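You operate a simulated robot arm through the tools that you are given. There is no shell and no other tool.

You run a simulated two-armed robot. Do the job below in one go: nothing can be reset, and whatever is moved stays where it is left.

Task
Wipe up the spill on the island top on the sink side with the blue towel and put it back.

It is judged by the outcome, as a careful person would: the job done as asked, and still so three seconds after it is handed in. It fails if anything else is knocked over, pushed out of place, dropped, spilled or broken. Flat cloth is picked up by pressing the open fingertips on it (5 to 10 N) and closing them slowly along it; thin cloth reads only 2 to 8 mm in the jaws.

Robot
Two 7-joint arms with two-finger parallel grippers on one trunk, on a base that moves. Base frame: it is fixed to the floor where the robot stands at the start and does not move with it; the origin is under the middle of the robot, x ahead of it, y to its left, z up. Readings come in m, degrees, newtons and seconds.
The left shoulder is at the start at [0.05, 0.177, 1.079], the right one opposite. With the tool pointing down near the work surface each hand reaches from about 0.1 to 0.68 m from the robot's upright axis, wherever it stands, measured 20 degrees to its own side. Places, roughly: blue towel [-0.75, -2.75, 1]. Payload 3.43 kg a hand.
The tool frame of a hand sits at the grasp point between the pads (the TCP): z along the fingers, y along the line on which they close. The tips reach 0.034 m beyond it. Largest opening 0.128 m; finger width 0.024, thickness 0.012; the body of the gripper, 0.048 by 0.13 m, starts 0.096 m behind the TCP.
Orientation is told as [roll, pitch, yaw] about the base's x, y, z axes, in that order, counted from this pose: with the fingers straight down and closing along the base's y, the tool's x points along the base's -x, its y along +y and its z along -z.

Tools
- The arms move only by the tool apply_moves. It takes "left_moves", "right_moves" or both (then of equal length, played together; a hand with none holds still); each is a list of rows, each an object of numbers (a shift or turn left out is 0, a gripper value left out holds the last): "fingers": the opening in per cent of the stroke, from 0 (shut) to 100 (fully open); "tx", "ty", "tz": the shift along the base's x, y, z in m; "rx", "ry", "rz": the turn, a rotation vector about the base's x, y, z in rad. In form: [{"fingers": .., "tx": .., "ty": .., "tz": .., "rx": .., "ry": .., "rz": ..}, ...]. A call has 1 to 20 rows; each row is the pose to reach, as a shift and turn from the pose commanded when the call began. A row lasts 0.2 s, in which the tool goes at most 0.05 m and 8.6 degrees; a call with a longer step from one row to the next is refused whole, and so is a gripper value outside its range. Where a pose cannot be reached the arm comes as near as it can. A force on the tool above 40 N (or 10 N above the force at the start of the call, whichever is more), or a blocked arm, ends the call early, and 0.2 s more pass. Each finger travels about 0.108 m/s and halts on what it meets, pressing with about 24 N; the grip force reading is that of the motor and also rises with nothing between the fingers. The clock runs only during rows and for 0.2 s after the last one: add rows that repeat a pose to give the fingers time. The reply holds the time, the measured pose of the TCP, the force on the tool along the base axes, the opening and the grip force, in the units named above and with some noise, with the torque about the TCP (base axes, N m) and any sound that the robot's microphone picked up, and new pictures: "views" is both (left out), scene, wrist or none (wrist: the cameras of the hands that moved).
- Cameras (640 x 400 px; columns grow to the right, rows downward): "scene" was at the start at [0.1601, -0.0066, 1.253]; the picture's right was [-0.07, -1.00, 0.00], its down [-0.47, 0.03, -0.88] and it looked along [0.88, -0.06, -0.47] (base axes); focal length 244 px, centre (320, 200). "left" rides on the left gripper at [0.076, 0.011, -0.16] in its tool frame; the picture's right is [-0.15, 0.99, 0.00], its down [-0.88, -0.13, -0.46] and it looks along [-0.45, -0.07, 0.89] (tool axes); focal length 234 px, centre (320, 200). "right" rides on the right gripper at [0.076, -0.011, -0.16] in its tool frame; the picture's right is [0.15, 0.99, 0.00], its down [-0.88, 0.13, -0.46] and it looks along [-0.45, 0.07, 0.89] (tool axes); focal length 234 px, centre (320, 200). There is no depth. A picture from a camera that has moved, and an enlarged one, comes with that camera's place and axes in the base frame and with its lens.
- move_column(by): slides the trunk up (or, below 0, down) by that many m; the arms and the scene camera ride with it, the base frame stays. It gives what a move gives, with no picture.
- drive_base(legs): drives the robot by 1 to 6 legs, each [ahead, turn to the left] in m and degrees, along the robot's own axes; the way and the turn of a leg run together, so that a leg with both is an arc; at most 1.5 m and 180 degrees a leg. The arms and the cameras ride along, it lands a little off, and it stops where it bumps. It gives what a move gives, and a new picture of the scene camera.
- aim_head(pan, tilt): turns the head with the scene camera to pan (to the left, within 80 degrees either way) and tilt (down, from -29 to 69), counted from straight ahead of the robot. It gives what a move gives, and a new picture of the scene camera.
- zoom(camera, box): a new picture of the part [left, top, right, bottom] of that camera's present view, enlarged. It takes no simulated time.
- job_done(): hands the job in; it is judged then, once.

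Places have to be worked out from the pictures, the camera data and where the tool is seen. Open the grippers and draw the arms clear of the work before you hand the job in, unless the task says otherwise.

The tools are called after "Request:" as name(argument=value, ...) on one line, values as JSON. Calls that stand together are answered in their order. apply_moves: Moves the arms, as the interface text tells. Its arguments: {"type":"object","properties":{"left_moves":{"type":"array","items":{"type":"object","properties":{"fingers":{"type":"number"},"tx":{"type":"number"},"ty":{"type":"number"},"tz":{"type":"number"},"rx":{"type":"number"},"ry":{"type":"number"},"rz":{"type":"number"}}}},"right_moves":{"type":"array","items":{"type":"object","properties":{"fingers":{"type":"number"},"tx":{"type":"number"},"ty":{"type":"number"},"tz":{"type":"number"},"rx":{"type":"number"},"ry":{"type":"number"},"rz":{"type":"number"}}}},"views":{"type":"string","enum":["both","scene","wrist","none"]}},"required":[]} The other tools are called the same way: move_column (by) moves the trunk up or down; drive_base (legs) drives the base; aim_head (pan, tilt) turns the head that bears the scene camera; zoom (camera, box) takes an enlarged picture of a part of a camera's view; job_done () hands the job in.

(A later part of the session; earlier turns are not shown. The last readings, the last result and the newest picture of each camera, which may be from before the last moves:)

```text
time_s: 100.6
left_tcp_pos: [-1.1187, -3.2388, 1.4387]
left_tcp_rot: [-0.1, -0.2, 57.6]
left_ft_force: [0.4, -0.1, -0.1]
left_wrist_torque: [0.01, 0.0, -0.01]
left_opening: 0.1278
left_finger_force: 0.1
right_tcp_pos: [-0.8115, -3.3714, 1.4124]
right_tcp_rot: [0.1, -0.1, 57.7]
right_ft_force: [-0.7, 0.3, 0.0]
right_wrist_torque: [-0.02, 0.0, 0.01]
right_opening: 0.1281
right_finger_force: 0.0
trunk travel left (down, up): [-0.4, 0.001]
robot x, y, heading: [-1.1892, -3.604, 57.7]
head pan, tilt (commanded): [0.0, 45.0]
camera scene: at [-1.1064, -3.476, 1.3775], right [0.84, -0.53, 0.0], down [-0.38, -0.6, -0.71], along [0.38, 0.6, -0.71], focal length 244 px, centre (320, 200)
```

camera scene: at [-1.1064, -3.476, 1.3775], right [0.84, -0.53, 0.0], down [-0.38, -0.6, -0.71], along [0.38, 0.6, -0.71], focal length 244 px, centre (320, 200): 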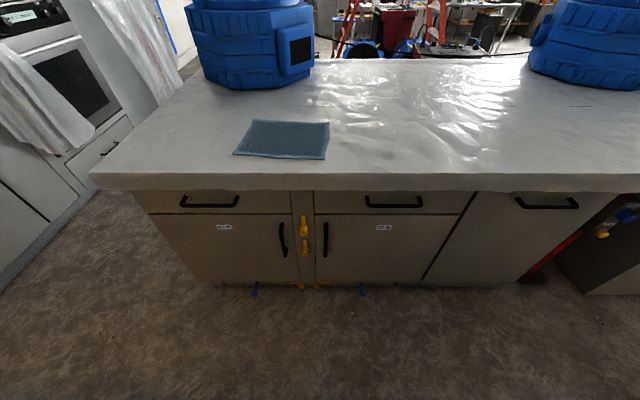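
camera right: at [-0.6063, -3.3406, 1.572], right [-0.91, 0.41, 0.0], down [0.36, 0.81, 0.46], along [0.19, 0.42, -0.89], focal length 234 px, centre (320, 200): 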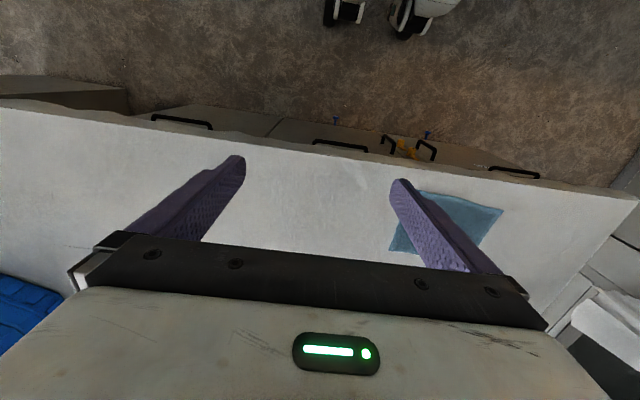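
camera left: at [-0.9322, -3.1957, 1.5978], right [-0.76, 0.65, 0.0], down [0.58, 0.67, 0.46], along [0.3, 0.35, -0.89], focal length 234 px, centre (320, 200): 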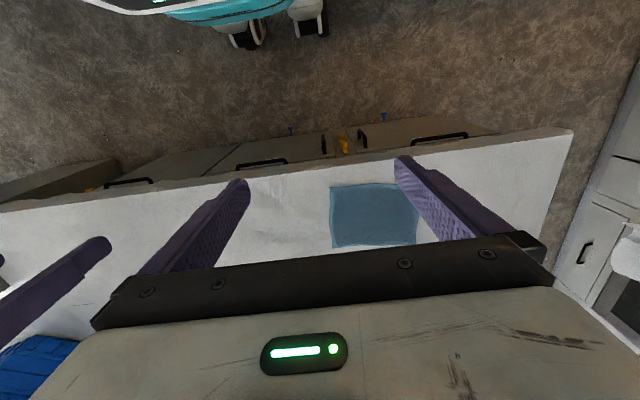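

I stand square to the island, with the towel centre about 0.99 m ahead and the spill 0.19 m to the right at about 1.01 m. The edge and handles are ~0.77 m ahead, so I drive 0.45 m forward.

Request:
drive_base(legs=[[0.45, 0]])

Request:
aim_head(pan=-10, tilt=50)

Request:
zoom(camera="scene", box=[180, 80, 500, 280])

```text
time_s: 103.3
left_tcp_pos: [-0.872, -2.8602, 1.4394]
left_tcp_rot: [0.0, -0.2, 57.1]
left_ft_force: [-0.4, -1.2, -0.6]
left_wrist_torque: [-0.02, 0.04, 0.02]
left_opening: 0.128
left_finger_force: 0.0
right_tcp_pos: [-0.5673, -2.995, 1.4113]
right_tcp_rot: [0.0, -0.1, 57.2]
right_ft_force: [0.2, 0.7, -0.9]
right_wrist_torque: [0.0, -0.01, -0.01]
right_opening: 0.1281
right_finger_force: 0.0
trunk travel left (down, up): [-0.4, 0.001]
robot x, y, heading: [-0.9429, -3.2258, 57.2]
head pan, tilt (commanded): [0.0, 45.0]
camera scene: at [-0.8621, -3.0971, 1.3774], right [0.84, -0.54, 0.0], down [-0.38, -0.59, -0.71], along [0.38, 0.59, -0.71], focal length 244 px, centre (320, 200)
```

scene: 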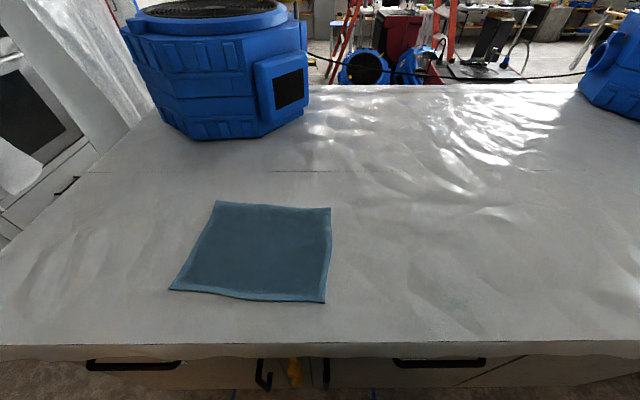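

```text
time_s: 104.0
left_tcp_pos: [-0.8735, -2.8607, 1.4389]
left_tcp_rot: [-0.1, -0.2, 57.0]
left_ft_force: [-0.2, 0.6, 0.6]
left_wrist_torque: [-0.01, 0.0, 0.02]
left_opening: 0.1279
left_finger_force: 0.1
right_tcp_pos: [-0.5658, -2.9954, 1.4137]
right_tcp_rot: [0.0, -0.1, 57.1]
right_ft_force: [-0.3, -0.2, 0.1]
right_wrist_torque: [0.0, -0.03, 0.0]
right_opening: 0.128
right_finger_force: 0.1
trunk travel left (down, up): [-0.4, 0.001]
robot x, y, heading: [-0.9446, -3.2234, 57.2]
head pan, tilt (commanded): [-10.0, 50.0]
camera scene: at [-0.8541, -3.1093, 1.3705], right [0.73, -0.68, 0.0], down [-0.52, -0.56, -0.64], along [0.44, 0.47, -0.77], focal length 244 px, centre (320, 200)
```

scene: 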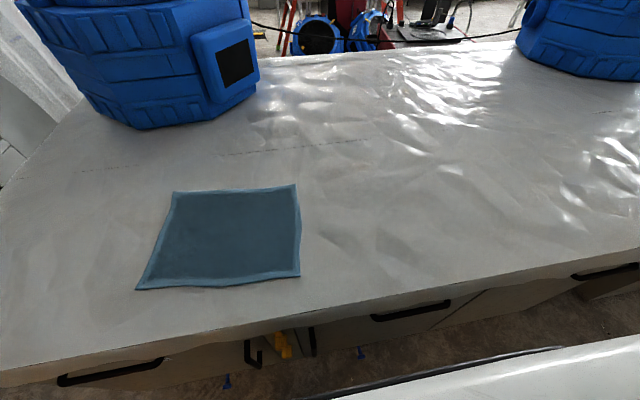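

```text
2.00 times, centred on (340, 180) of scene
camera zoom: at [-0.8541, -3.1093, 1.3705], right [0.73, -0.68, 0.0], down [-0.52, -0.56, -0.64], along [0.44, 0.47, -0.77], focal length 488 px, centre (280, 240)
```

zoom: 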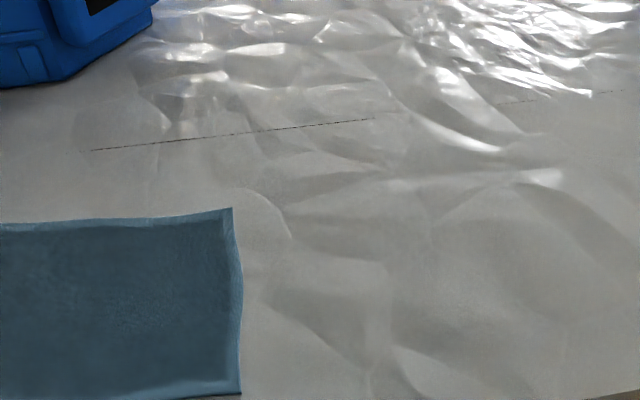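

Triangulating the towel's corners from two stands gives a top height of about z=0.937; with that the towel is centred near (-0.80,-2.77) and the spill near (-0.457,-2.972). I move the right hand forward and lower, so that its camera looks straight down on the spill.

Request:
apply_moves(right_moves=[{"tx": 0.025, "ty": 0.014, "tz": -0.034}, {"tx": 0.05, "ty": 0.028, "tz": -0.067}, {"tx": 0.075, "ty": 0.042, "tz": -0.1}, {"tx": 0.1, "ty": 0.056, "tz": -0.134}, {"tx": 0.125, "ty": 0.07, "tz": -0.167}, {"tx": 0.1485, "ty": 0.083, "tz": -0.2}, {"tx": 0.1485, "ty": 0.083, "tz": -0.2}], views="both")

Request:
zoom(camera="right", box=[160, 0, 480, 200])

```text
time_s: 105.6
left_tcp_pos: [-0.8722, -2.8614, 1.4378]
left_tcp_rot: [0.0, -0.2, 57.0]
left_ft_force: [0.0, -0.2, -0.6]
left_wrist_torque: [-0.01, -0.03, -0.01]
left_opening: 0.128
left_finger_force: 0.1
right_tcp_pos: [-0.4191, -2.912, 1.2117]
right_tcp_rot: [-0.1, -0.2, 57.2]
right_ft_force: [0.5, 0.4, 0.0]
right_wrist_torque: [0.01, -0.02, 0.01]
right_opening: 0.128
right_finger_force: 0.0
trunk travel left (down, up): [-0.4, 0.001]
robot x, y, heading: [-0.9444, -3.2238, 57.1]
head pan, tilt (commanded): [-10.0, 50.0]
camera scene: at [-0.8546, -3.1096, 1.3706], right [0.73, -0.68, 0.0], down [-0.52, -0.56, -0.64], along [0.44, 0.47, -0.77], focal length 244 px, centre (320, 200)
camera right: at [-0.4506, -2.9835, 1.3695], right [-0.91, 0.42, 0.0], down [0.37, 0.81, 0.46], along [0.19, 0.42, -0.89], focal length 234 px, centre (320, 200)
```

scene: 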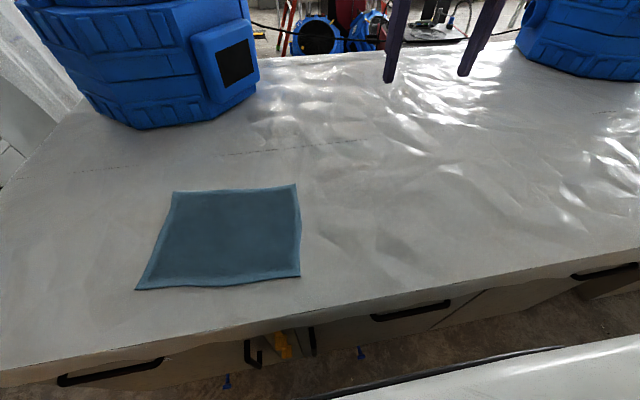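
right: 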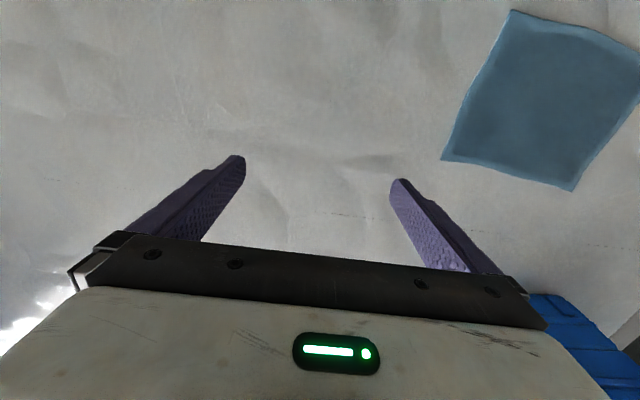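

```text
2.00 times, centred on (320, 100) of right
camera zoom: at [-0.4506, -2.9835, 1.3695], right [-0.91, 0.42, 0.0], down [0.37, 0.81, 0.46], along [0.19, 0.42, -0.89], focal length 468 px, centre (320, 400)
```

zoom: 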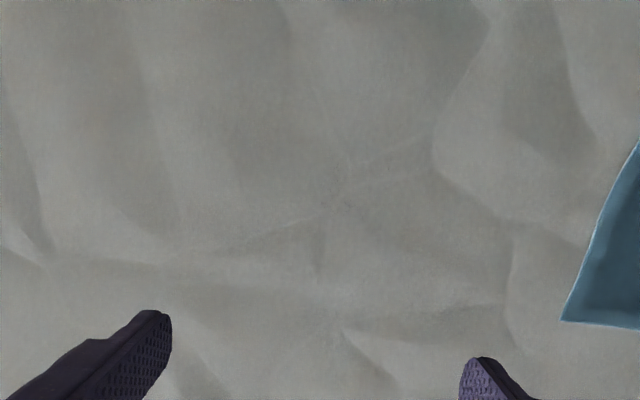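

The towel's corner from this camera (-0.60,-2.76) agrees with my estimate. The spill should appear near (326,84) here; I enlarge that spot.

Request:
zoom(camera="right", box=[266, 44, 394, 124])

Request:
zoom(camera="right", box=[100, 0, 300, 125])

Request:
zoom(camera="scene", box=[354, 160, 454, 222])

```text
5.00 times, centred on (330, 84) of right
camera zoom: at [-0.4506, -2.9835, 1.3695], right [-0.91, 0.42, 0.0], down [0.37, 0.81, 0.46], along [0.19, 0.42, -0.89], focal length 1171 px, centre (270, 780)
```

zoom: 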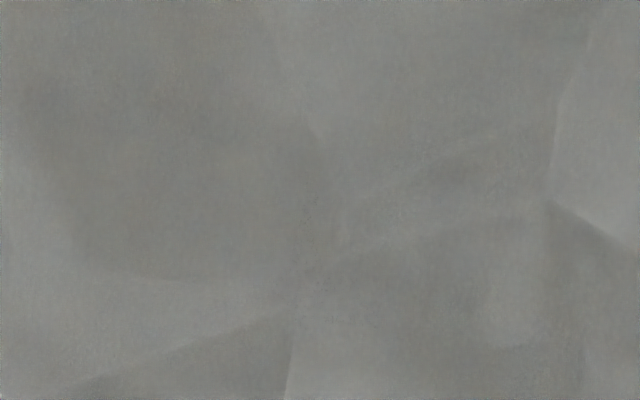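

```text
3.20 times, centred on (200, 62) of right
camera zoom: at [-0.4506, -2.9835, 1.3695], right [-0.91, 0.42, 0.0], down [0.37, 0.81, 0.46], along [0.19, 0.42, -0.89], focal length 749 px, centre (704, 640)
```

zoom: 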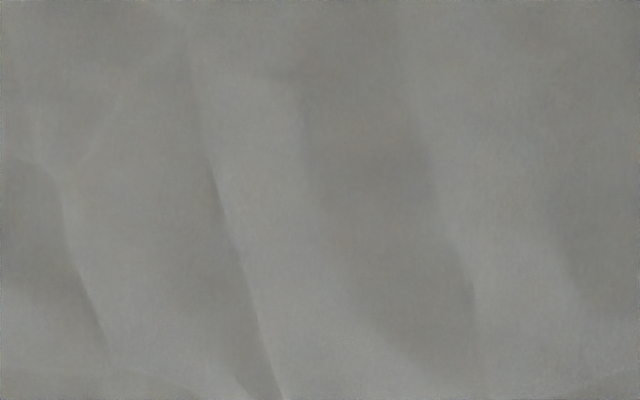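

```text
6.40 times, centred on (404, 191) of scene
camera zoom: at [-0.8546, -3.1096, 1.3706], right [0.73, -0.68, 0.0], down [-0.52, -0.56, -0.64], along [0.44, 0.47, -0.77], focal length 1561 px, centre (-218, 258)
```

zoom: 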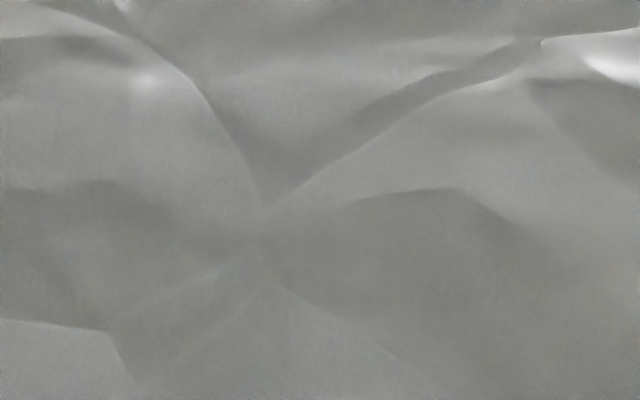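

From straight above the clear film cannot be seen; it shows only at a grazing angle. I raise the right hand again and lower the trunk, so the head camera looks across the top at a low angle.

Request:
apply_moves(right_moves=[{"tx": -0.02, "ty": -0.03, "tz": 0.03}, {"tx": -0.04, "ty": -0.06, "tz": 0.06}, {"tx": -0.06, "ty": -0.09, "tz": 0.09}, {"tx": -0.07, "ty": -0.11, "tz": 0.13}, {"tx": -0.07, "ty": -0.11, "tz": 0.17}, {"tx": -0.07, "ty": -0.11, "tz": 0.19}], views="none")

Request:
move_column(by=-0.25)

Request:
aim_head(pan=-30, tilt=20)

Request:
zoom(camera="scene", box=[160, 120, 480, 320])

```text
time_s: 107.0
left_tcp_pos: [-0.8744, -2.8608, 1.439]
left_tcp_rot: [-0.2, -0.1, 57.1]
left_ft_force: [-0.7, 0.4, -0.5]
left_wrist_torque: [0.01, -0.02, 0.0]
left_opening: 0.128
left_finger_force: 0.1
right_tcp_pos: [-0.4894, -3.0234, 1.4035]
right_tcp_rot: [0.2, -0.2, 57.1]
right_ft_force: [0.8, 0.9, -0.1]
right_wrist_torque: [0.02, 0.0, 0.0]
right_opening: 0.1281
right_finger_force: 0.0
trunk travel left (down, up): [-0.4, 0.001]
robot x, y, heading: [-0.9457, -3.2282, 57.2]
head pan, tilt (commanded): [-10.0, 50.0]
```

```text
time_s: 109.6
left_tcp_pos: [-0.8718, -2.8615, 1.1888]
left_tcp_rot: [0.0, -0.2, 57.1]
left_ft_force: [0.6, -0.7, -1.0]
left_wrist_torque: [0.0, -0.02, 0.0]
left_opening: 0.1281
left_finger_force: 0.1
right_tcp_pos: [-0.4876, -3.0229, 1.1515]
right_tcp_rot: [0.0, -0.1, 57.1]
right_ft_force: [1.3, 0.5, -0.1]
right_wrist_torque: [-0.01, 0.01, 0.03]
right_opening: 0.1279
right_finger_force: 0.1
trunk travel left (down, up): [-0.15, 0.251]
robot x, y, heading: [-0.9423, -3.2269, 57.0]
head pan, tilt (commanded): [-10.0, 50.0]
```

```text
time_s: 110.5
left_tcp_pos: [-0.8718, -2.8603, 1.1889]
left_tcp_rot: [0.1, -0.2, 57.2]
left_ft_force: [0.0, 0.3, 0.9]
left_wrist_torque: [0.01, 0.03, 0.0]
left_opening: 0.1279
left_finger_force: 0.0
right_tcp_pos: [-0.4873, -3.022, 1.1514]
right_tcp_rot: [0.0, -0.1, 57.1]
right_ft_force: [0.2, -1.0, 0.2]
right_wrist_torque: [-0.01, 0.02, 0.01]
right_opening: 0.128
right_finger_force: 0.0
trunk travel left (down, up): [-0.15, 0.251]
robot x, y, heading: [-0.9419, -3.2203, 56.9]
head pan, tilt (commanded): [-30.0, 20.0]
camera scene: at [-0.8235, -3.1232, 1.166], right [0.46, -0.89, 0.0], down [-0.3, -0.16, -0.94], along [0.84, 0.43, -0.34], focal length 244 px, centre (320, 200)
```

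scene: 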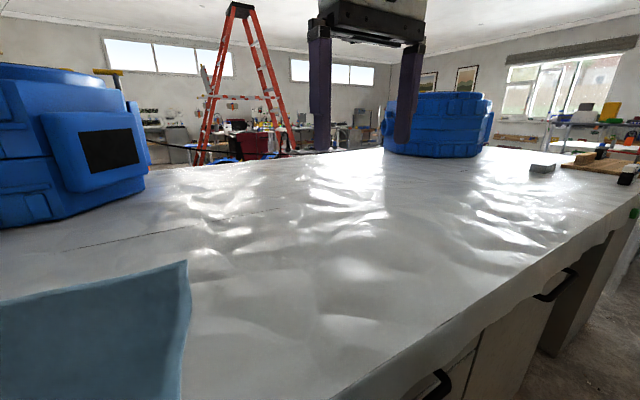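

```text
2.00 times, centred on (320, 220) of scene
camera zoom: at [-0.8235, -3.1232, 1.166], right [0.46, -0.89, 0.0], down [-0.3, -0.16, -0.94], along [0.84, 0.43, -0.34], focal length 488 px, centre (320, 160)
```

zoom: 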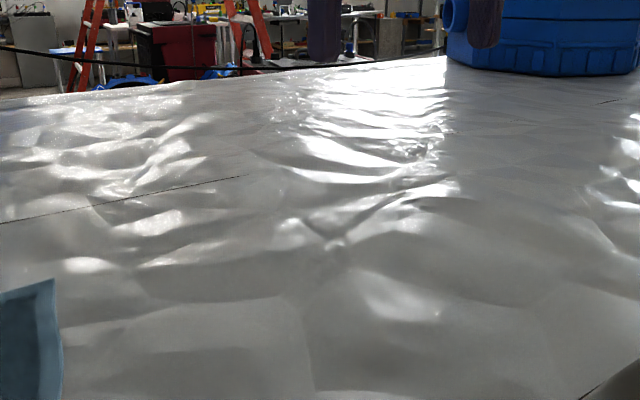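

The spill's place projects near (338,244) here, and a small glossy spot shows next to it. I enlarge that.

Request:
zoom(camera="scene", box=[274, 210, 402, 290])

Request:
aim_head(pan=-60, tilt=25)

Request:
zoom(camera="scene", box=[80, 120, 320, 270])

```text
5.00 times, centred on (338, 250) of scene
camera zoom: at [-0.8235, -3.1232, 1.166], right [0.46, -0.89, 0.0], down [-0.3, -0.16, -0.94], along [0.84, 0.43, -0.34], focal length 1220 px, centre (230, -50)
```

zoom: 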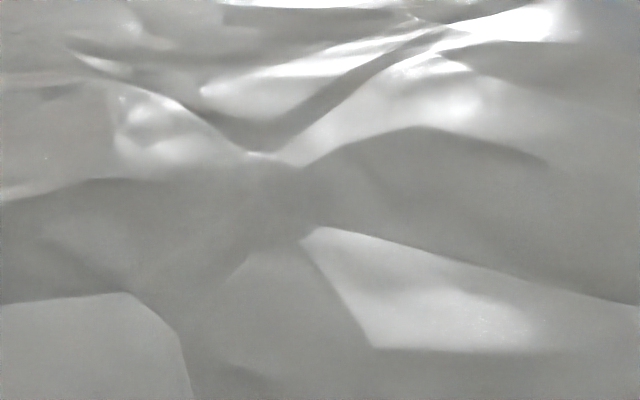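

```text
time_s: 111.5
left_tcp_pos: [-0.8716, -2.8604, 1.1874]
left_tcp_rot: [0.0, -0.3, 57.0]
left_ft_force: [0.3, -0.4, -0.1]
left_wrist_torque: [0.02, 0.0, 0.01]
left_opening: 0.1279
left_finger_force: 0.0
right_tcp_pos: [-0.4881, -3.0221, 1.1517]
right_tcp_rot: [0.0, -0.1, 57.2]
right_ft_force: [-0.8, 0.0, -0.2]
right_wrist_torque: [-0.02, 0.02, 0.01]
right_opening: 0.1282
right_finger_force: 0.0
trunk travel left (down, up): [-0.15, 0.251]
robot x, y, heading: [-0.9417, -3.2239, 57.6]
head pan, tilt (commanded): [-60.0, 25.0]
camera scene: at [-0.8144, -3.1703, 1.158], right [-0.05, -1.0, 0.0], down [-0.42, 0.02, -0.91], along [0.91, -0.05, -0.42], focal length 244 px, centre (320, 200)
```

scene: 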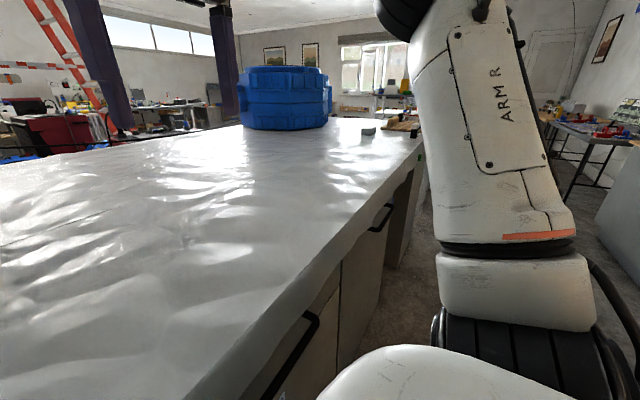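

```text
2.67 times, centred on (200, 195) of scene
camera zoom: at [-0.8144, -3.1703, 1.158], right [-0.05, -1.0, 0.0], down [-0.42, 0.02, -0.91], along [0.91, -0.05, -0.42], focal length 650 px, centre (640, 213)
```

zoom: 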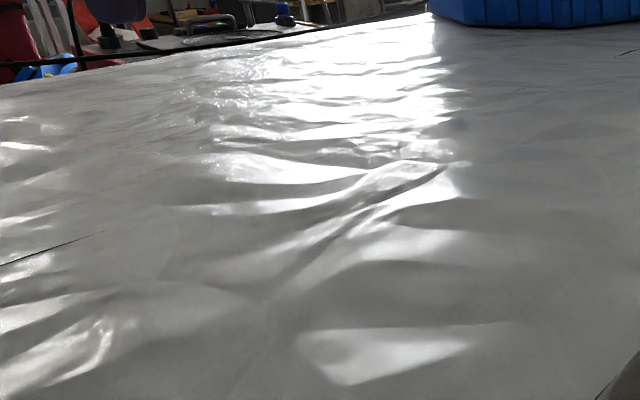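

The low view from here is inconclusive, so before wiping I want to confirm the patch from another stand. I back off and look across the top at a shallower angle.

Request:
drive_base(legs=[[-0.45, 0]])

Request:
aim_head(pan=-12, tilt=20)

Request:
zoom(camera="scene", box=[200, 120, 440, 270])

Request:
move_column(by=0.12)

Request:
zoom(camera="scene", box=[200, 130, 440, 280])

```text
time_s: 114.2
left_tcp_pos: [-1.1172, -3.2383, 1.1869]
left_tcp_rot: [0.1, -0.2, 56.7]
left_ft_force: [-0.3, -0.4, -0.4]
left_wrist_torque: [0.01, 0.0, -0.02]
left_opening: 0.1278
left_finger_force: 0.1
right_tcp_pos: [-0.7327, -3.4031, 1.1513]
right_tcp_rot: [0.0, -0.2, 56.7]
right_ft_force: [0.0, 0.2, 0.3]
right_wrist_torque: [0.01, 0.02, 0.0]
right_opening: 0.1278
right_finger_force: 0.0
trunk travel left (down, up): [-0.15, 0.251]
robot x, y, heading: [-1.1924, -3.6046, 56.4]
head pan, tilt (commanded): [-60.0, 25.0]
camera scene: at [-1.0607, -3.5497, 1.158], right [-0.06, -1.0, 0.0], down [-0.42, 0.02, -0.91], along [0.9, -0.05, -0.42], focal length 244 px, centre (320, 200)
```

scene: 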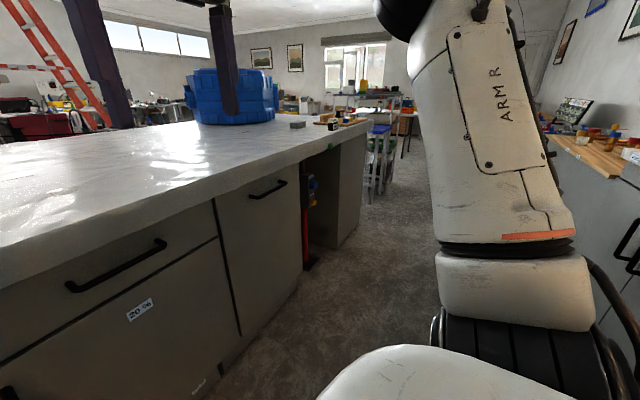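

```text
time_s: 115.4
left_tcp_pos: [-1.1172, -3.2395, 1.1879]
left_tcp_rot: [0.0, -0.2, 56.7]
left_ft_force: [-0.8, -0.5, 0.0]
left_wrist_torque: [0.01, 0.01, -0.01]
left_opening: 0.1278
left_finger_force: 0.1
right_tcp_pos: [-0.7321, -3.4025, 1.1508]
right_tcp_rot: [0.0, -0.1, 56.7]
right_ft_force: [-0.9, -0.6, -0.3]
right_wrist_torque: [-0.01, 0.01, 0.03]
right_opening: 0.1281
right_finger_force: 0.1
trunk travel left (down, up): [-0.15, 0.251]
robot x, y, heading: [-1.189, -3.6037, 56.5]
head pan, tilt (commanded): [-12.0, 20.0]
camera scene: at [-1.0863, -3.4787, 1.1661], right [0.7, -0.71, 0.0], down [-0.24, -0.24, -0.94], along [0.67, 0.66, -0.34], focal length 244 px, centre (320, 200)
```

scene: 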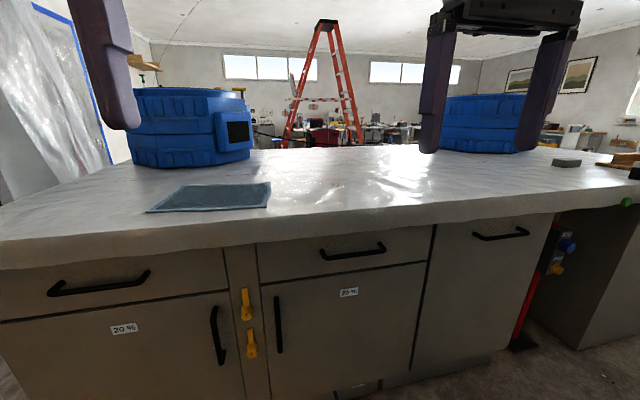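

```text
2.67 times, centred on (320, 195) of scene
camera zoom: at [-1.0863, -3.4787, 1.1661], right [0.7, -0.71, 0.0], down [-0.24, -0.24, -0.94], along [0.67, 0.66, -0.34], focal length 650 px, centre (320, 213)
```

zoom: 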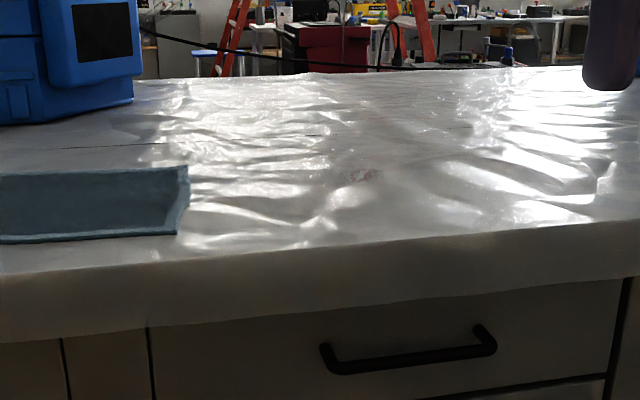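

```text
time_s: 116.9
left_tcp_pos: [-1.1166, -3.2387, 1.3087]
left_tcp_rot: [0.0, -0.1, 56.7]
left_ft_force: [0.1, 0.1, -0.3]
left_wrist_torque: [0.01, -0.02, 0.04]
left_opening: 0.1281
left_finger_force: 0.1
right_tcp_pos: [-0.7326, -3.4034, 1.271]
right_tcp_rot: [0.0, 0.0, 56.8]
right_ft_force: [-0.5, 0.5, 0.0]
right_wrist_torque: [0.0, -0.02, 0.03]
right_opening: 0.1281
right_finger_force: 0.1
trunk travel left (down, up): [-0.27, 0.131]
robot x, y, heading: [-1.1904, -3.6008, 56.8]
head pan, tilt (commanded): [-12.0, 20.0]
```

```text
2.67 times, centred on (320, 205) of scene
camera zoom: at [-1.0863, -3.4786, 1.286], right [0.7, -0.71, 0.0], down [-0.24, -0.24, -0.94], along [0.67, 0.66, -0.34], focal length 650 px, centre (320, 187)
```

zoom: 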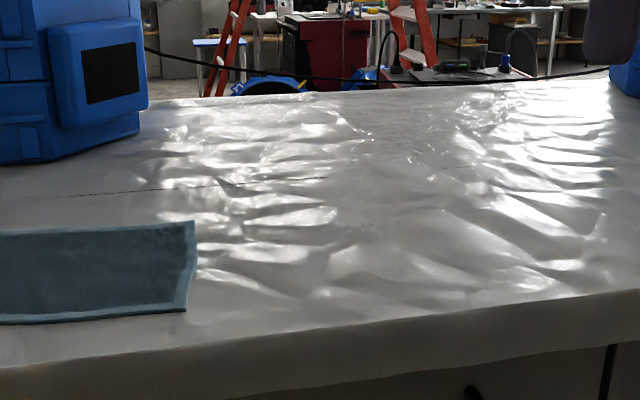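

In the low view a grainy, rimmed patch reflecting the background appears at nearly the predicted place; two stands triangulate it to about (-0.46,-2.95, 0.93). I lower the trunk once more and enlarge it to learn its outline.

Request:
move_column(by=-0.12)

Request:
zoom(camera="scene", box=[304, 166, 368, 206])

Request:
zoom(camera="scene", box=[260, 150, 420, 250])

Request:
zoom(camera="scene", box=[400, 140, 560, 240])

Request:
zoom(camera="scene", box=[0, 140, 160, 240])

```text
time_s: 118.4
left_tcp_pos: [-1.1171, -3.2387, 1.1882]
left_tcp_rot: [0.0, -0.2, 56.7]
left_ft_force: [-0.3, 0.4, 0.4]
left_wrist_torque: [-0.02, 0.01, 0.0]
left_opening: 0.1279
left_finger_force: 0.0
right_tcp_pos: [-0.7329, -3.4043, 1.1507]
right_tcp_rot: [0.0, -0.2, 56.7]
right_ft_force: [0.5, -1.4, 0.8]
right_wrist_torque: [0.0, -0.02, 0.01]
right_opening: 0.1279
right_finger_force: 0.0
trunk travel left (down, up): [-0.15, 0.251]
robot x, y, heading: [-1.1889, -3.6031, 56.7]
head pan, tilt (commanded): [-12.0, 20.0]
```

```text
10.00 times, centred on (336, 186) of scene
camera zoom: at [-1.0865, -3.4788, 1.1661], right [0.7, -0.71, 0.0], down [-0.24, -0.24, -0.94], along [0.67, 0.66, -0.34], focal length 2439 px, centre (160, 340)
```

zoom: 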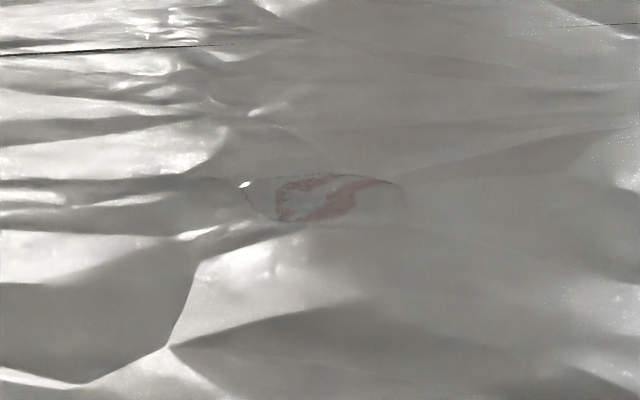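

```text
4.00 times, centred on (340, 200) of scene
camera zoom: at [-1.0865, -3.4788, 1.1661], right [0.7, -0.71, 0.0], down [-0.24, -0.24, -0.94], along [0.67, 0.66, -0.34], focal length 976 px, centre (240, 200)
```

zoom: 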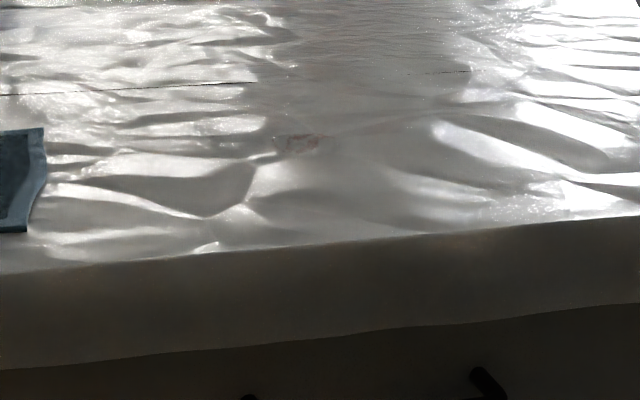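

```text
4.00 times, centred on (480, 190) of scene
camera zoom: at [-1.0865, -3.4788, 1.1661], right [0.7, -0.71, 0.0], down [-0.24, -0.24, -0.94], along [0.67, 0.66, -0.34], focal length 976 px, centre (-320, 240)
```

zoom: 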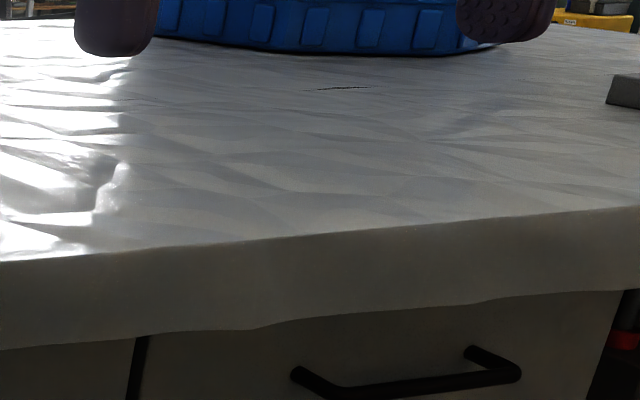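

```text
4.00 times, centred on (80, 190) of scene
camera zoom: at [-1.0865, -3.4788, 1.1661], right [0.7, -0.71, 0.0], down [-0.24, -0.24, -0.94], along [0.67, 0.66, -0.34], focal length 976 px, centre (1280, 240)
```

zoom: 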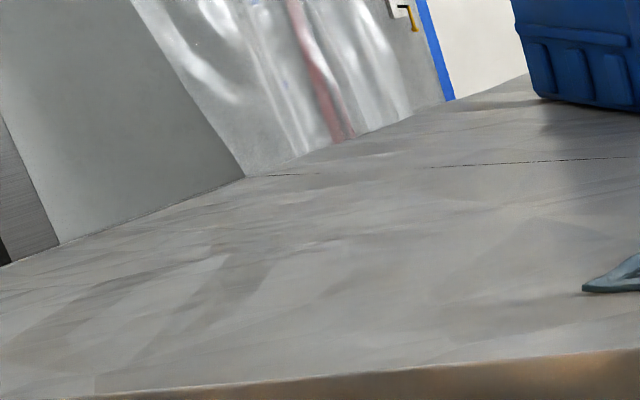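

The close-up shows a small clear puddle (about 6–7 cm across, mirroring the red cart); triangulated precisely it is at (-0.471,-2.948), top height ≈0.924. The towel is centred at about (-0.80,-2.757). I raise the trunk and drive back to the working stand.

Request:
move_column(by=0.15)

Request:
drive_base(legs=[[0.45, 0.5]])

Request:
aim_head(pan=0, tilt=55)

```text
time_s: 120.1
left_tcp_pos: [-1.1167, -3.2386, 1.3375]
left_tcp_rot: [0.0, -0.2, 56.7]
left_ft_force: [-0.4, -0.4, -0.2]
left_wrist_torque: [0.01, -0.01, 0.0]
left_opening: 0.1279
left_finger_force: 0.1
right_tcp_pos: [-0.7326, -3.4034, 1.3006]
right_tcp_rot: [0.0, -0.1, 56.7]
right_ft_force: [-0.5, 0.3, -0.2]
right_wrist_torque: [-0.03, 0.01, 0.03]
right_opening: 0.1279
right_finger_force: 0.1
trunk travel left (down, up): [-0.3, 0.101]
robot x, y, heading: [-1.1884, -3.5997, 56.6]
head pan, tilt (commanded): [-12.0, 20.0]
```

```text
time_s: 122.8
left_tcp_pos: [-0.8752, -2.8619, 1.3382]
left_tcp_rot: [0.0, -0.1, 57.2]
left_ft_force: [-0.9, -0.3, 0.3]
left_wrist_torque: [0.01, 0.03, 0.02]
left_opening: 0.1281
left_finger_force: 0.1
right_tcp_pos: [-0.4904, -3.0241, 1.3012]
right_tcp_rot: [-0.1, -0.1, 57.2]
right_ft_force: [1.4, 0.8, 0.2]
right_wrist_torque: [-0.04, -0.01, 0.01]
right_opening: 0.1282
right_finger_force: 0.1
trunk travel left (down, up): [-0.3, 0.101]
robot x, y, heading: [-0.9458, -3.2323, 57.3]
head pan, tilt (commanded): [-12.0, 20.0]
camera scene: at [-0.8429, -3.1017, 1.316], right [0.71, -0.7, 0.0], down [-0.24, -0.24, -0.94], along [0.66, 0.67, -0.34], focal length 244 px, centre (320, 200)
```

scene: 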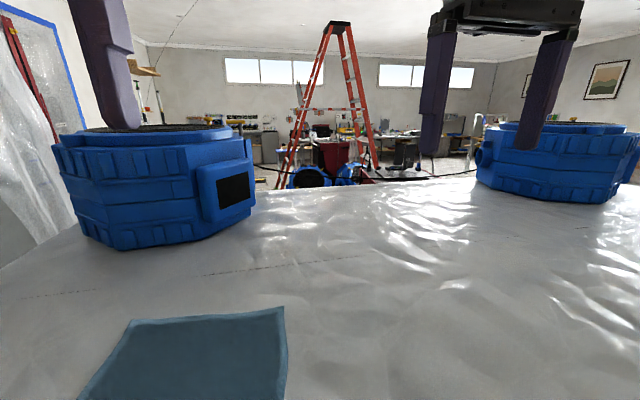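

```text
time_s: 123.8
left_tcp_pos: [-0.8754, -2.8623, 1.3376]
left_tcp_rot: [0.1, -0.2, 57.2]
left_ft_force: [-0.4, 0.3, -0.2]
left_wrist_torque: [-0.01, 0.04, -0.01]
left_opening: 0.1279
left_finger_force: 0.0
right_tcp_pos: [-0.4907, -3.0236, 1.3013]
right_tcp_rot: [0.0, -0.1, 57.3]
right_ft_force: [0.5, -1.1, 0.3]
right_wrist_torque: [0.0, -0.01, -0.01]
right_opening: 0.128
right_finger_force: 0.0
trunk travel left (down, up): [-0.3, 0.101]
robot x, y, heading: [-0.9423, -3.228, 57.0]
head pan, tilt (commanded): [0.0, 55.0]
camera scene: at [-0.8696, -3.1075, 1.264], right [0.84, -0.54, 0.0], down [-0.44, -0.69, -0.57], along [0.31, 0.48, -0.82], focal length 244 px, centre (320, 200)
```

scene: 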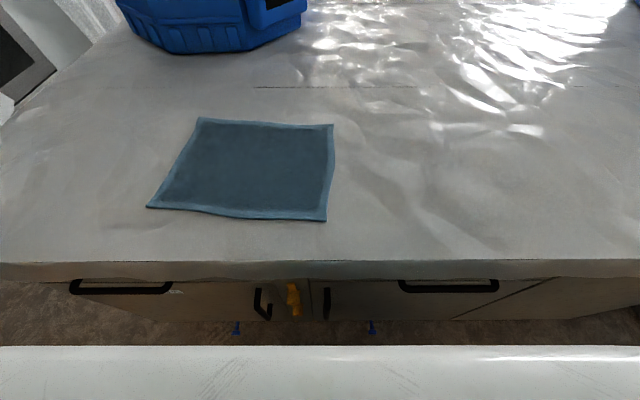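

The towel's corners are consistent: centre (-0.80,-2.76), right edge middle at (-0.68,-2.85). I move the left hand aside to the left and bring the right hand, 39% open, above a spot 5 cm inside the towel's right edge.

Request:
apply_moves(left_moves=[{"tx": -0.034, "ty": 0.022}, {"tx": -0.067, "ty": 0.043}, {"tx": -0.1, "ty": 0.065}, {"tx": -0.134, "ty": 0.087}, {"tx": -0.168, "ty": 0.108}, {"tx": -0.168, "ty": 0.108}, {"tx": -0.168, "ty": 0.108}, {"tx": -0.168, "ty": 0.108}, {"tx": -0.168, "ty": 0.108}, {"tx": -0.168, "ty": 0.108}, {"tx": -0.168, "ty": 0.108}, {"tx": -0.168, "ty": 0.108}, {"tx": -0.168, "ty": 0.108}], right_moves=[{"fingers": 80}, {"fingers": 60}, {"fingers": 39}, {"tx": -0.0256, "ty": 0.0225, "tz": -0.0311}, {"tx": -0.0511, "ty": 0.045, "tz": -0.0622}, {"tx": -0.0767, "ty": 0.0675, "tz": -0.0933}, {"tx": -0.1022, "ty": 0.09, "tz": -0.1244}, {"tx": -0.1278, "ty": 0.1126, "tz": -0.1556}, {"tx": -0.1533, "ty": 0.1351, "tz": -0.1867}, {"tx": -0.1789, "ty": 0.1576, "tz": -0.2178}, {"tx": -0.2044, "ty": 0.1801, "tz": -0.2489}, {"tx": -0.23, "ty": 0.2026, "tz": -0.28}, {"tx": -0.23, "ty": 0.2026, "tz": -0.28}], views="both")

```text
time_s: 126.7
left_tcp_pos: [-0.9727, -2.7684, 1.3187]
left_tcp_rot: [-0.1, -0.3, 57.3]
left_ft_force: [-0.3, 0.3, 0.3]
left_wrist_torque: [0.05, 0.0, 0.0]
left_opening: 0.128
left_finger_force: 0.1
left hand out of reach, approached as far as the arm can: row 1, 2, 3, 4, 5, 6, 7, 8, 9, 10, 11, 12, 13
right_tcp_pos: [-0.7197, -2.8202, 1.0188]
right_tcp_rot: [0.2, -0.1, 57.0]
right_ft_force: [-0.4, 0.2, -0.1]
right_wrist_torque: [-0.03, -0.03, 0.02]
right_opening: 0.0496
right_finger_force: 0.0
trunk travel left (down, up): [-0.3, 0.101]
robot x, y, heading: [-0.9426, -3.2311, 57.2]
head pan, tilt (commanded): [0.0, 55.0]
camera scene: at [-0.8694, -3.1078, 1.264], right [0.84, -0.54, 0.0], down [-0.44, -0.69, -0.57], along [0.31, 0.48, -0.82], focal length 244 px, centre (320, 200)
camera right: at [-0.7511, -2.891, 1.178], right [-0.91, 0.41, 0.0], down [0.37, 0.81, 0.46], along [0.19, 0.42, -0.89], focal length 234 px, centre (320, 200)
camera left: at [-1.0228, -2.8256, 1.4795], right [-0.75, 0.66, 0.0], down [0.59, 0.67, 0.46], along [0.3, 0.35, -0.89], focal length 234 px, centre (320, 200)
```

scene: 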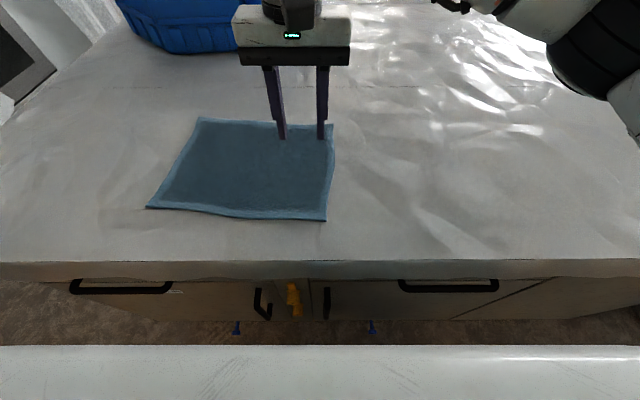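
right: 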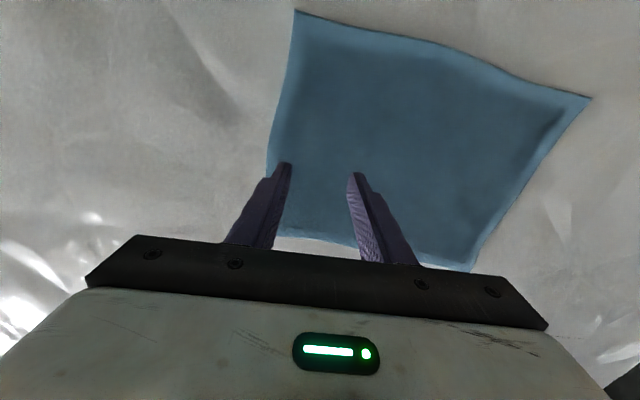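
left: 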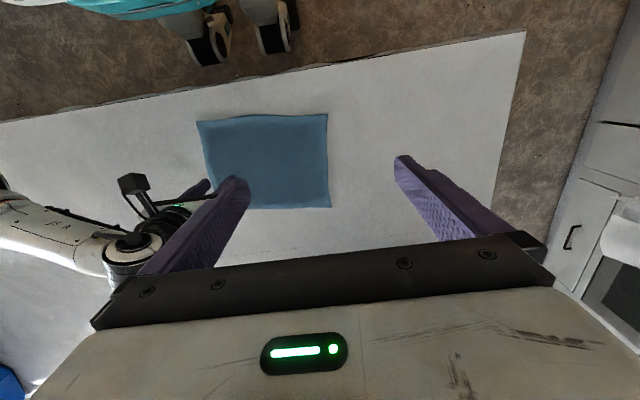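

The right hand is over the right edge strip with both fingertips above the cloth. I lower it to just above the expected contact (TCP z≈0.97) and read the force.

Request:
apply_moves(right_moves=[{"tz": -0.02}, {"tz": -0.035}, {"tz": -0.042}, {"tz": -0.046}, {"tz": -0.049}, {"tz": -0.049}], views="none")

```text
time_s: 128.1
left_tcp_pos: [-0.9716, -2.7686, 1.3206]
left_tcp_rot: [0.0, -0.2, 57.3]
left_ft_force: [1.5, -0.7, 0.2]
left_wrist_torque: [0.0, 0.02, 0.02]
left_opening: 0.128
left_finger_force: 0.1
right_tcp_pos: [-0.7192, -2.8194, 0.9731]
right_tcp_rot: [0.2, -0.1, 57.2]
right_ft_force: [-0.5, 0.0, 0.2]
right_wrist_torque: [-0.03, -0.01, -0.01]
right_opening: 0.0503
right_finger_force: 0.0
trunk travel left (down, up): [-0.3, 0.101]
robot x, y, heading: [-0.9472, -3.2291, 57.4]
head pan, tilt (commanded): [0.0, 55.0]
```

No contact yet at z=0.973. I go down in 2–3 mm steps, checking the force.

Request:
apply_moves(right_moves=[{"tz": -0.003}, {"tz": -0.005}, {"tz": -0.007}, {"tz": -0.007}], views="none")

```text
time_s: 129.1
left_tcp_pos: [-0.9726, -2.7673, 1.32]
left_tcp_rot: [0.0, -0.2, 57.1]
left_ft_force: [-0.3, -0.1, 0.1]
left_wrist_torque: [0.02, 0.03, -0.02]
left_opening: 0.1277
left_finger_force: 0.0
right_tcp_pos: [-0.7199, -2.8206, 0.965]
right_tcp_rot: [0.0, -0.1, 57.3]
right_ft_force: [0.3, 0.2, -0.2]
right_wrist_torque: [0.01, 0.02, 0.0]
right_opening: 0.05
right_finger_force: 0.1
trunk travel left (down, up): [-0.3, 0.101]
robot x, y, heading: [-0.9433, -3.2308, 57.4]
head pan, tilt (commanded): [0.0, 55.0]
```

Still no contact at z=0.965; I continue downward slowly.

Request:
apply_moves(right_moves=[{"tz": -0.003}, {"tz": -0.005}, {"tz": -0.007}, {"tz": -0.007}], views="wrist")

```text
time_s: 130.1
left_tcp_pos: [-0.974, -2.7672, 1.3198]
left_tcp_rot: [0.0, -0.2, 57.2]
left_ft_force: [-0.8, 0.4, -0.8]
left_wrist_torque: [-0.01, -0.02, 0.0]
left_opening: 0.1279
left_finger_force: 0.0
right_tcp_pos: [-0.72, -2.8209, 0.959]
right_tcp_rot: [0.0, -0.2, 57.2]
right_ft_force: [-1.0, -0.8, 1.2]
right_wrist_torque: [0.01, -0.02, 0.01]
right_opening: 0.0501
right_finger_force: 0.1
trunk travel left (down, up): [-0.3, 0.101]
robot x, y, heading: [-0.9463, -3.2308, 57.3]
head pan, tilt (commanded): [0.0, 55.0]
camera right: at [-0.7515, -2.8916, 1.117], right [-0.91, 0.41, 0.0], down [0.37, 0.81, 0.46], along [0.19, 0.42, -0.89], focal length 234 px, centre (320, 200)
```

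right: 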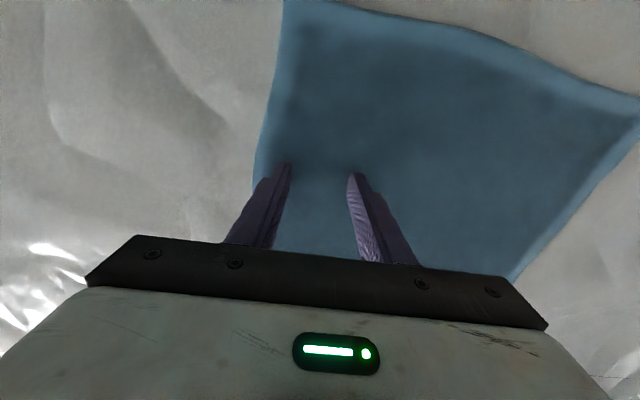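

A first hint of contact (1.2 N) at z≈0.958. I press a little further for 5–8 N.

Request:
apply_moves(right_moves=[{"tz": -0.002}, {"tz": -0.004}, {"tz": -0.004}], views="none")

```text
time_s: 130.8
left_tcp_pos: [-0.9736, -2.7702, 1.3212]
left_tcp_rot: [0.1, -0.3, 57.1]
left_ft_force: [-0.2, 0.3, 0.1]
left_wrist_torque: [0.0, -0.01, -0.01]
left_opening: 0.128
left_finger_force: 0.1
right_tcp_pos: [-0.7206, -2.8219, 0.9578]
right_tcp_rot: [0.2, -0.3, 57.2]
right_ft_force: [-0.3, -0.3, 18.0]
right_wrist_torque: [-0.08, -0.03, 0.01]
right_opening: 0.05
right_finger_force: 0.0
trunk travel left (down, up): [-0.3, 0.101]
robot x, y, heading: [-0.9411, -3.23, 57.2]
head pan, tilt (commanded): [0.0, 55.0]
```

Contact at TCP z≈0.958 with 18 N, a bit much. I ease off by about 2.5 mm for 5–10 N.

Request:
apply_moves(right_moves=[{"tz": 0.0015}, {"tz": 0.0025}, {"tz": 0.0025}], views="none")

```text
time_s: 131.7
left_tcp_pos: [-0.9728, -2.7688, 1.3199]
left_tcp_rot: [-0.1, -0.1, 57.2]
left_ft_force: [0.7, -0.7, 0.0]
left_wrist_torque: [0.0, 0.06, -0.01]
left_opening: 0.1279
left_finger_force: 0.1
right_tcp_pos: [-0.7203, -2.8214, 0.9573]
right_tcp_rot: [-0.1, -0.2, 57.1]
right_ft_force: [0.6, 1.6, 10.8]
right_wrist_torque: [0.0, -0.05, 0.01]
right_opening: 0.0497
right_finger_force: 0.0
trunk travel left (down, up): [-0.3, 0.101]
robot x, y, heading: [-0.9428, -3.2275, 57.1]
head pan, tilt (commanded): [0.0, 55.0]
```

10.8 N now; I ease one more millimetre and close the fingers slowly along the cloth.

Request:
apply_moves(right_moves=[{"tz": 0.001, "fingers": 39}, {"tz": 0.001, "fingers": 36}, {"tz": 0.001, "fingers": 33}, {"tz": 0.001, "fingers": 30}, {"tz": 0.001, "fingers": 27}, {"tz": 0.001, "fingers": 24}, {"tz": 0.001, "fingers": 21}, {"tz": 0.001, "fingers": 18}, {"tz": 0.001, "fingers": 15}, {"tz": 0.001, "fingers": 12}, {"tz": 0.001, "fingers": 9}, {"tz": 0.001, "fingers": 6}, {"tz": 0.001, "fingers": 3}, {"tz": 0.001, "fingers": 0}, {"tz": 0.001, "fingers": 0}, {"tz": 0.001, "fingers": 0}], views="both")

```text
time_s: 135.1
left_tcp_pos: [-0.9734, -2.7674, 1.3194]
left_tcp_rot: [0.1, -0.2, 57.2]
left_ft_force: [0.5, -0.2, 0.0]
left_wrist_torque: [-0.01, -0.02, 0.0]
left_opening: 0.1282
left_finger_force: 0.2
right_tcp_pos: [-0.7205, -2.8215, 0.9563]
right_tcp_rot: [0.1, -0.1, 57.2]
right_ft_force: [-0.3, 0.1, 2.8]
right_wrist_torque: [-0.01, -0.01, -0.03]
right_opening: 0.0044
right_finger_force: 23.5
trunk travel left (down, up): [-0.3, 0.101]
robot x, y, heading: [-0.9454, -3.2277, 57.1]
head pan, tilt (commanded): [0.0, 55.0]
camera scene: at [-0.8698, -3.1077, 1.264], right [0.84, -0.54, 0.0], down [-0.44, -0.69, -0.57], along [0.31, 0.48, -0.82], focal length 244 px, centre (320, 200)
camera right: at [-0.7519, -2.8915, 1.1163], right [-0.91, 0.41, 0.0], down [0.37, 0.81, 0.46], along [0.19, 0.42, -0.89], focal length 234 px, centre (320, 200)
```

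scene: 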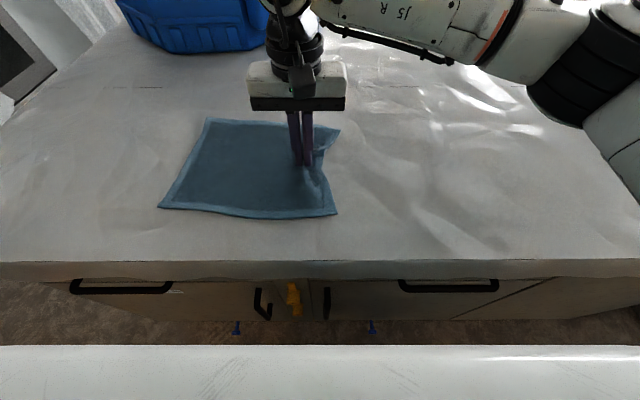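
right: 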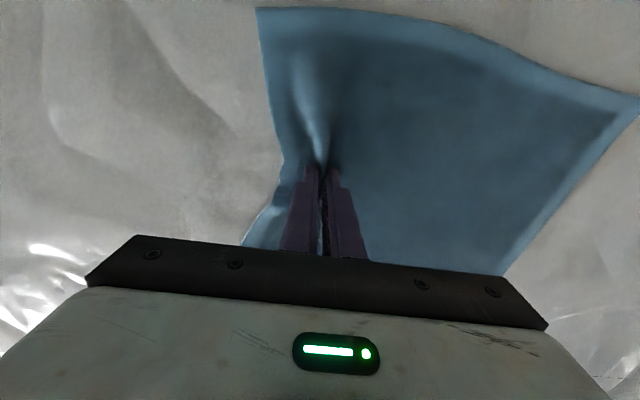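

The cloth is gripped (4.4 mm in the jaws) with a neat small fold. I lift it 2 cm and draw the towel to the right, over the spill at (-0.471,-2.948).

Request:
apply_moves(right_moves=[{"tz": 0.01, "fingers": 0}, {"tz": 0.02}, {"tx": 0.0277, "ty": -0.0141, "tz": 0.02}, {"tx": 0.0554, "ty": -0.0281, "tz": 0.02}, {"tx": 0.0832, "ty": -0.0422, "tz": 0.02}, {"tx": 0.1109, "ty": -0.0562, "tz": 0.02}, {"tx": 0.1386, "ty": -0.0703, "tz": 0.02}, {"tx": 0.1663, "ty": -0.0843, "tz": 0.02}, {"tx": 0.1941, "ty": -0.0984, "tz": 0.02}, {"tx": 0.2218, "ty": -0.1124, "tz": 0.02}, {"tx": 0.2495, "ty": -0.1265, "tz": 0.02}, {"tx": 0.2495, "ty": -0.1265, "tz": 0.02}], views="both")

```text
time_s: 137.7
left_tcp_pos: [-0.9732, -2.7671, 1.3193]
left_tcp_rot: [-0.1, -0.2, 57.2]
left_ft_force: [-0.3, 0.0, 0.1]
left_wrist_torque: [0.01, -0.01, -0.03]
left_opening: 0.1278
left_finger_force: 0.0
right_tcp_pos: [-0.4693, -2.9479, 0.9812]
right_tcp_rot: [0.1, -0.1, 57.2]
right_ft_force: [-0.2, 0.1, 0.2]
right_wrist_torque: [-0.02, 0.01, -0.01]
right_opening: 0.0045
right_finger_force: 23.9
trunk travel left (down, up): [-0.3, 0.101]
robot x, y, heading: [-0.9466, -3.2269, 57.0]
head pan, tilt (commanded): [0.0, 55.0]
camera scene: at [-0.8699, -3.1074, 1.264], right [0.84, -0.54, 0.0], down [-0.44, -0.69, -0.57], along [0.31, 0.48, -0.82], focal length 244 px, centre (320, 200)
camera right: at [-0.501, -3.0185, 1.1389], right [-0.91, 0.41, 0.0], down [0.37, 0.81, 0.46], along [0.19, 0.42, -0.89], focal length 234 px, centre (320, 200)
```

scene: 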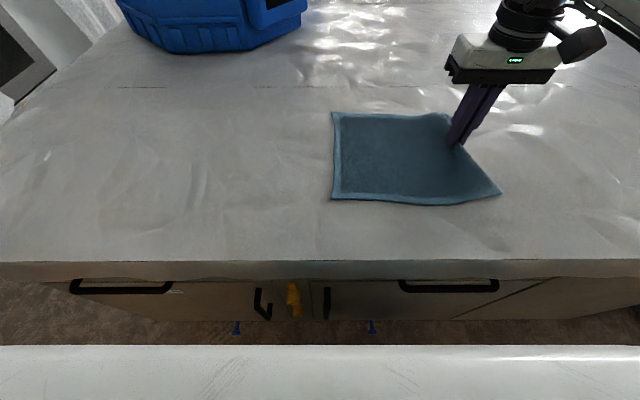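
right: 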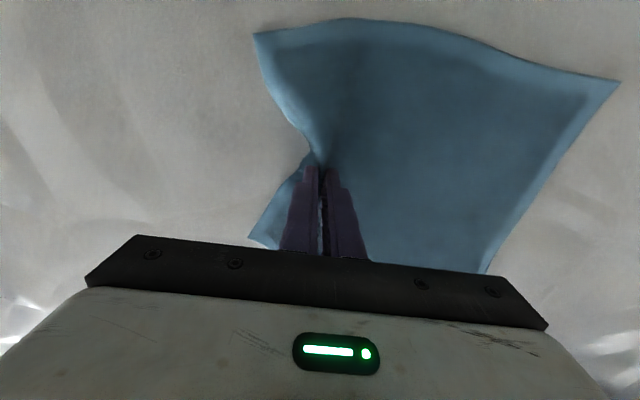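

The towel slid over flat, and the pinched strip is now above the spill. I lower it to the surface and press gently.

Request:
apply_moves(right_moves=[{"tz": -0.01, "fingers": 0}, {"tz": -0.016}, {"tz": -0.02}, {"tz": -0.02}], views="none")

```text
time_s: 138.7
left_tcp_pos: [-0.9735, -2.768, 1.3214]
left_tcp_rot: [0.0, -0.2, 57.2]
left_ft_force: [0.6, -0.5, 0.5]
left_wrist_torque: [0.02, 0.02, 0.0]
left_opening: 0.1279
left_finger_force: 0.2
right_tcp_pos: [-0.4707, -2.9485, 0.9592]
right_tcp_rot: [0.1, -0.2, 57.2]
right_ft_force: [1.2, 0.6, 5.4]
right_wrist_torque: [-0.02, -0.05, -0.01]
right_opening: 0.0047
right_finger_force: 23.7
trunk travel left (down, up): [-0.3, 0.101]
robot x, y, heading: [-0.9453, -3.2264, 57.5]
head pan, tilt (commanded): [0.0, 55.0]
```

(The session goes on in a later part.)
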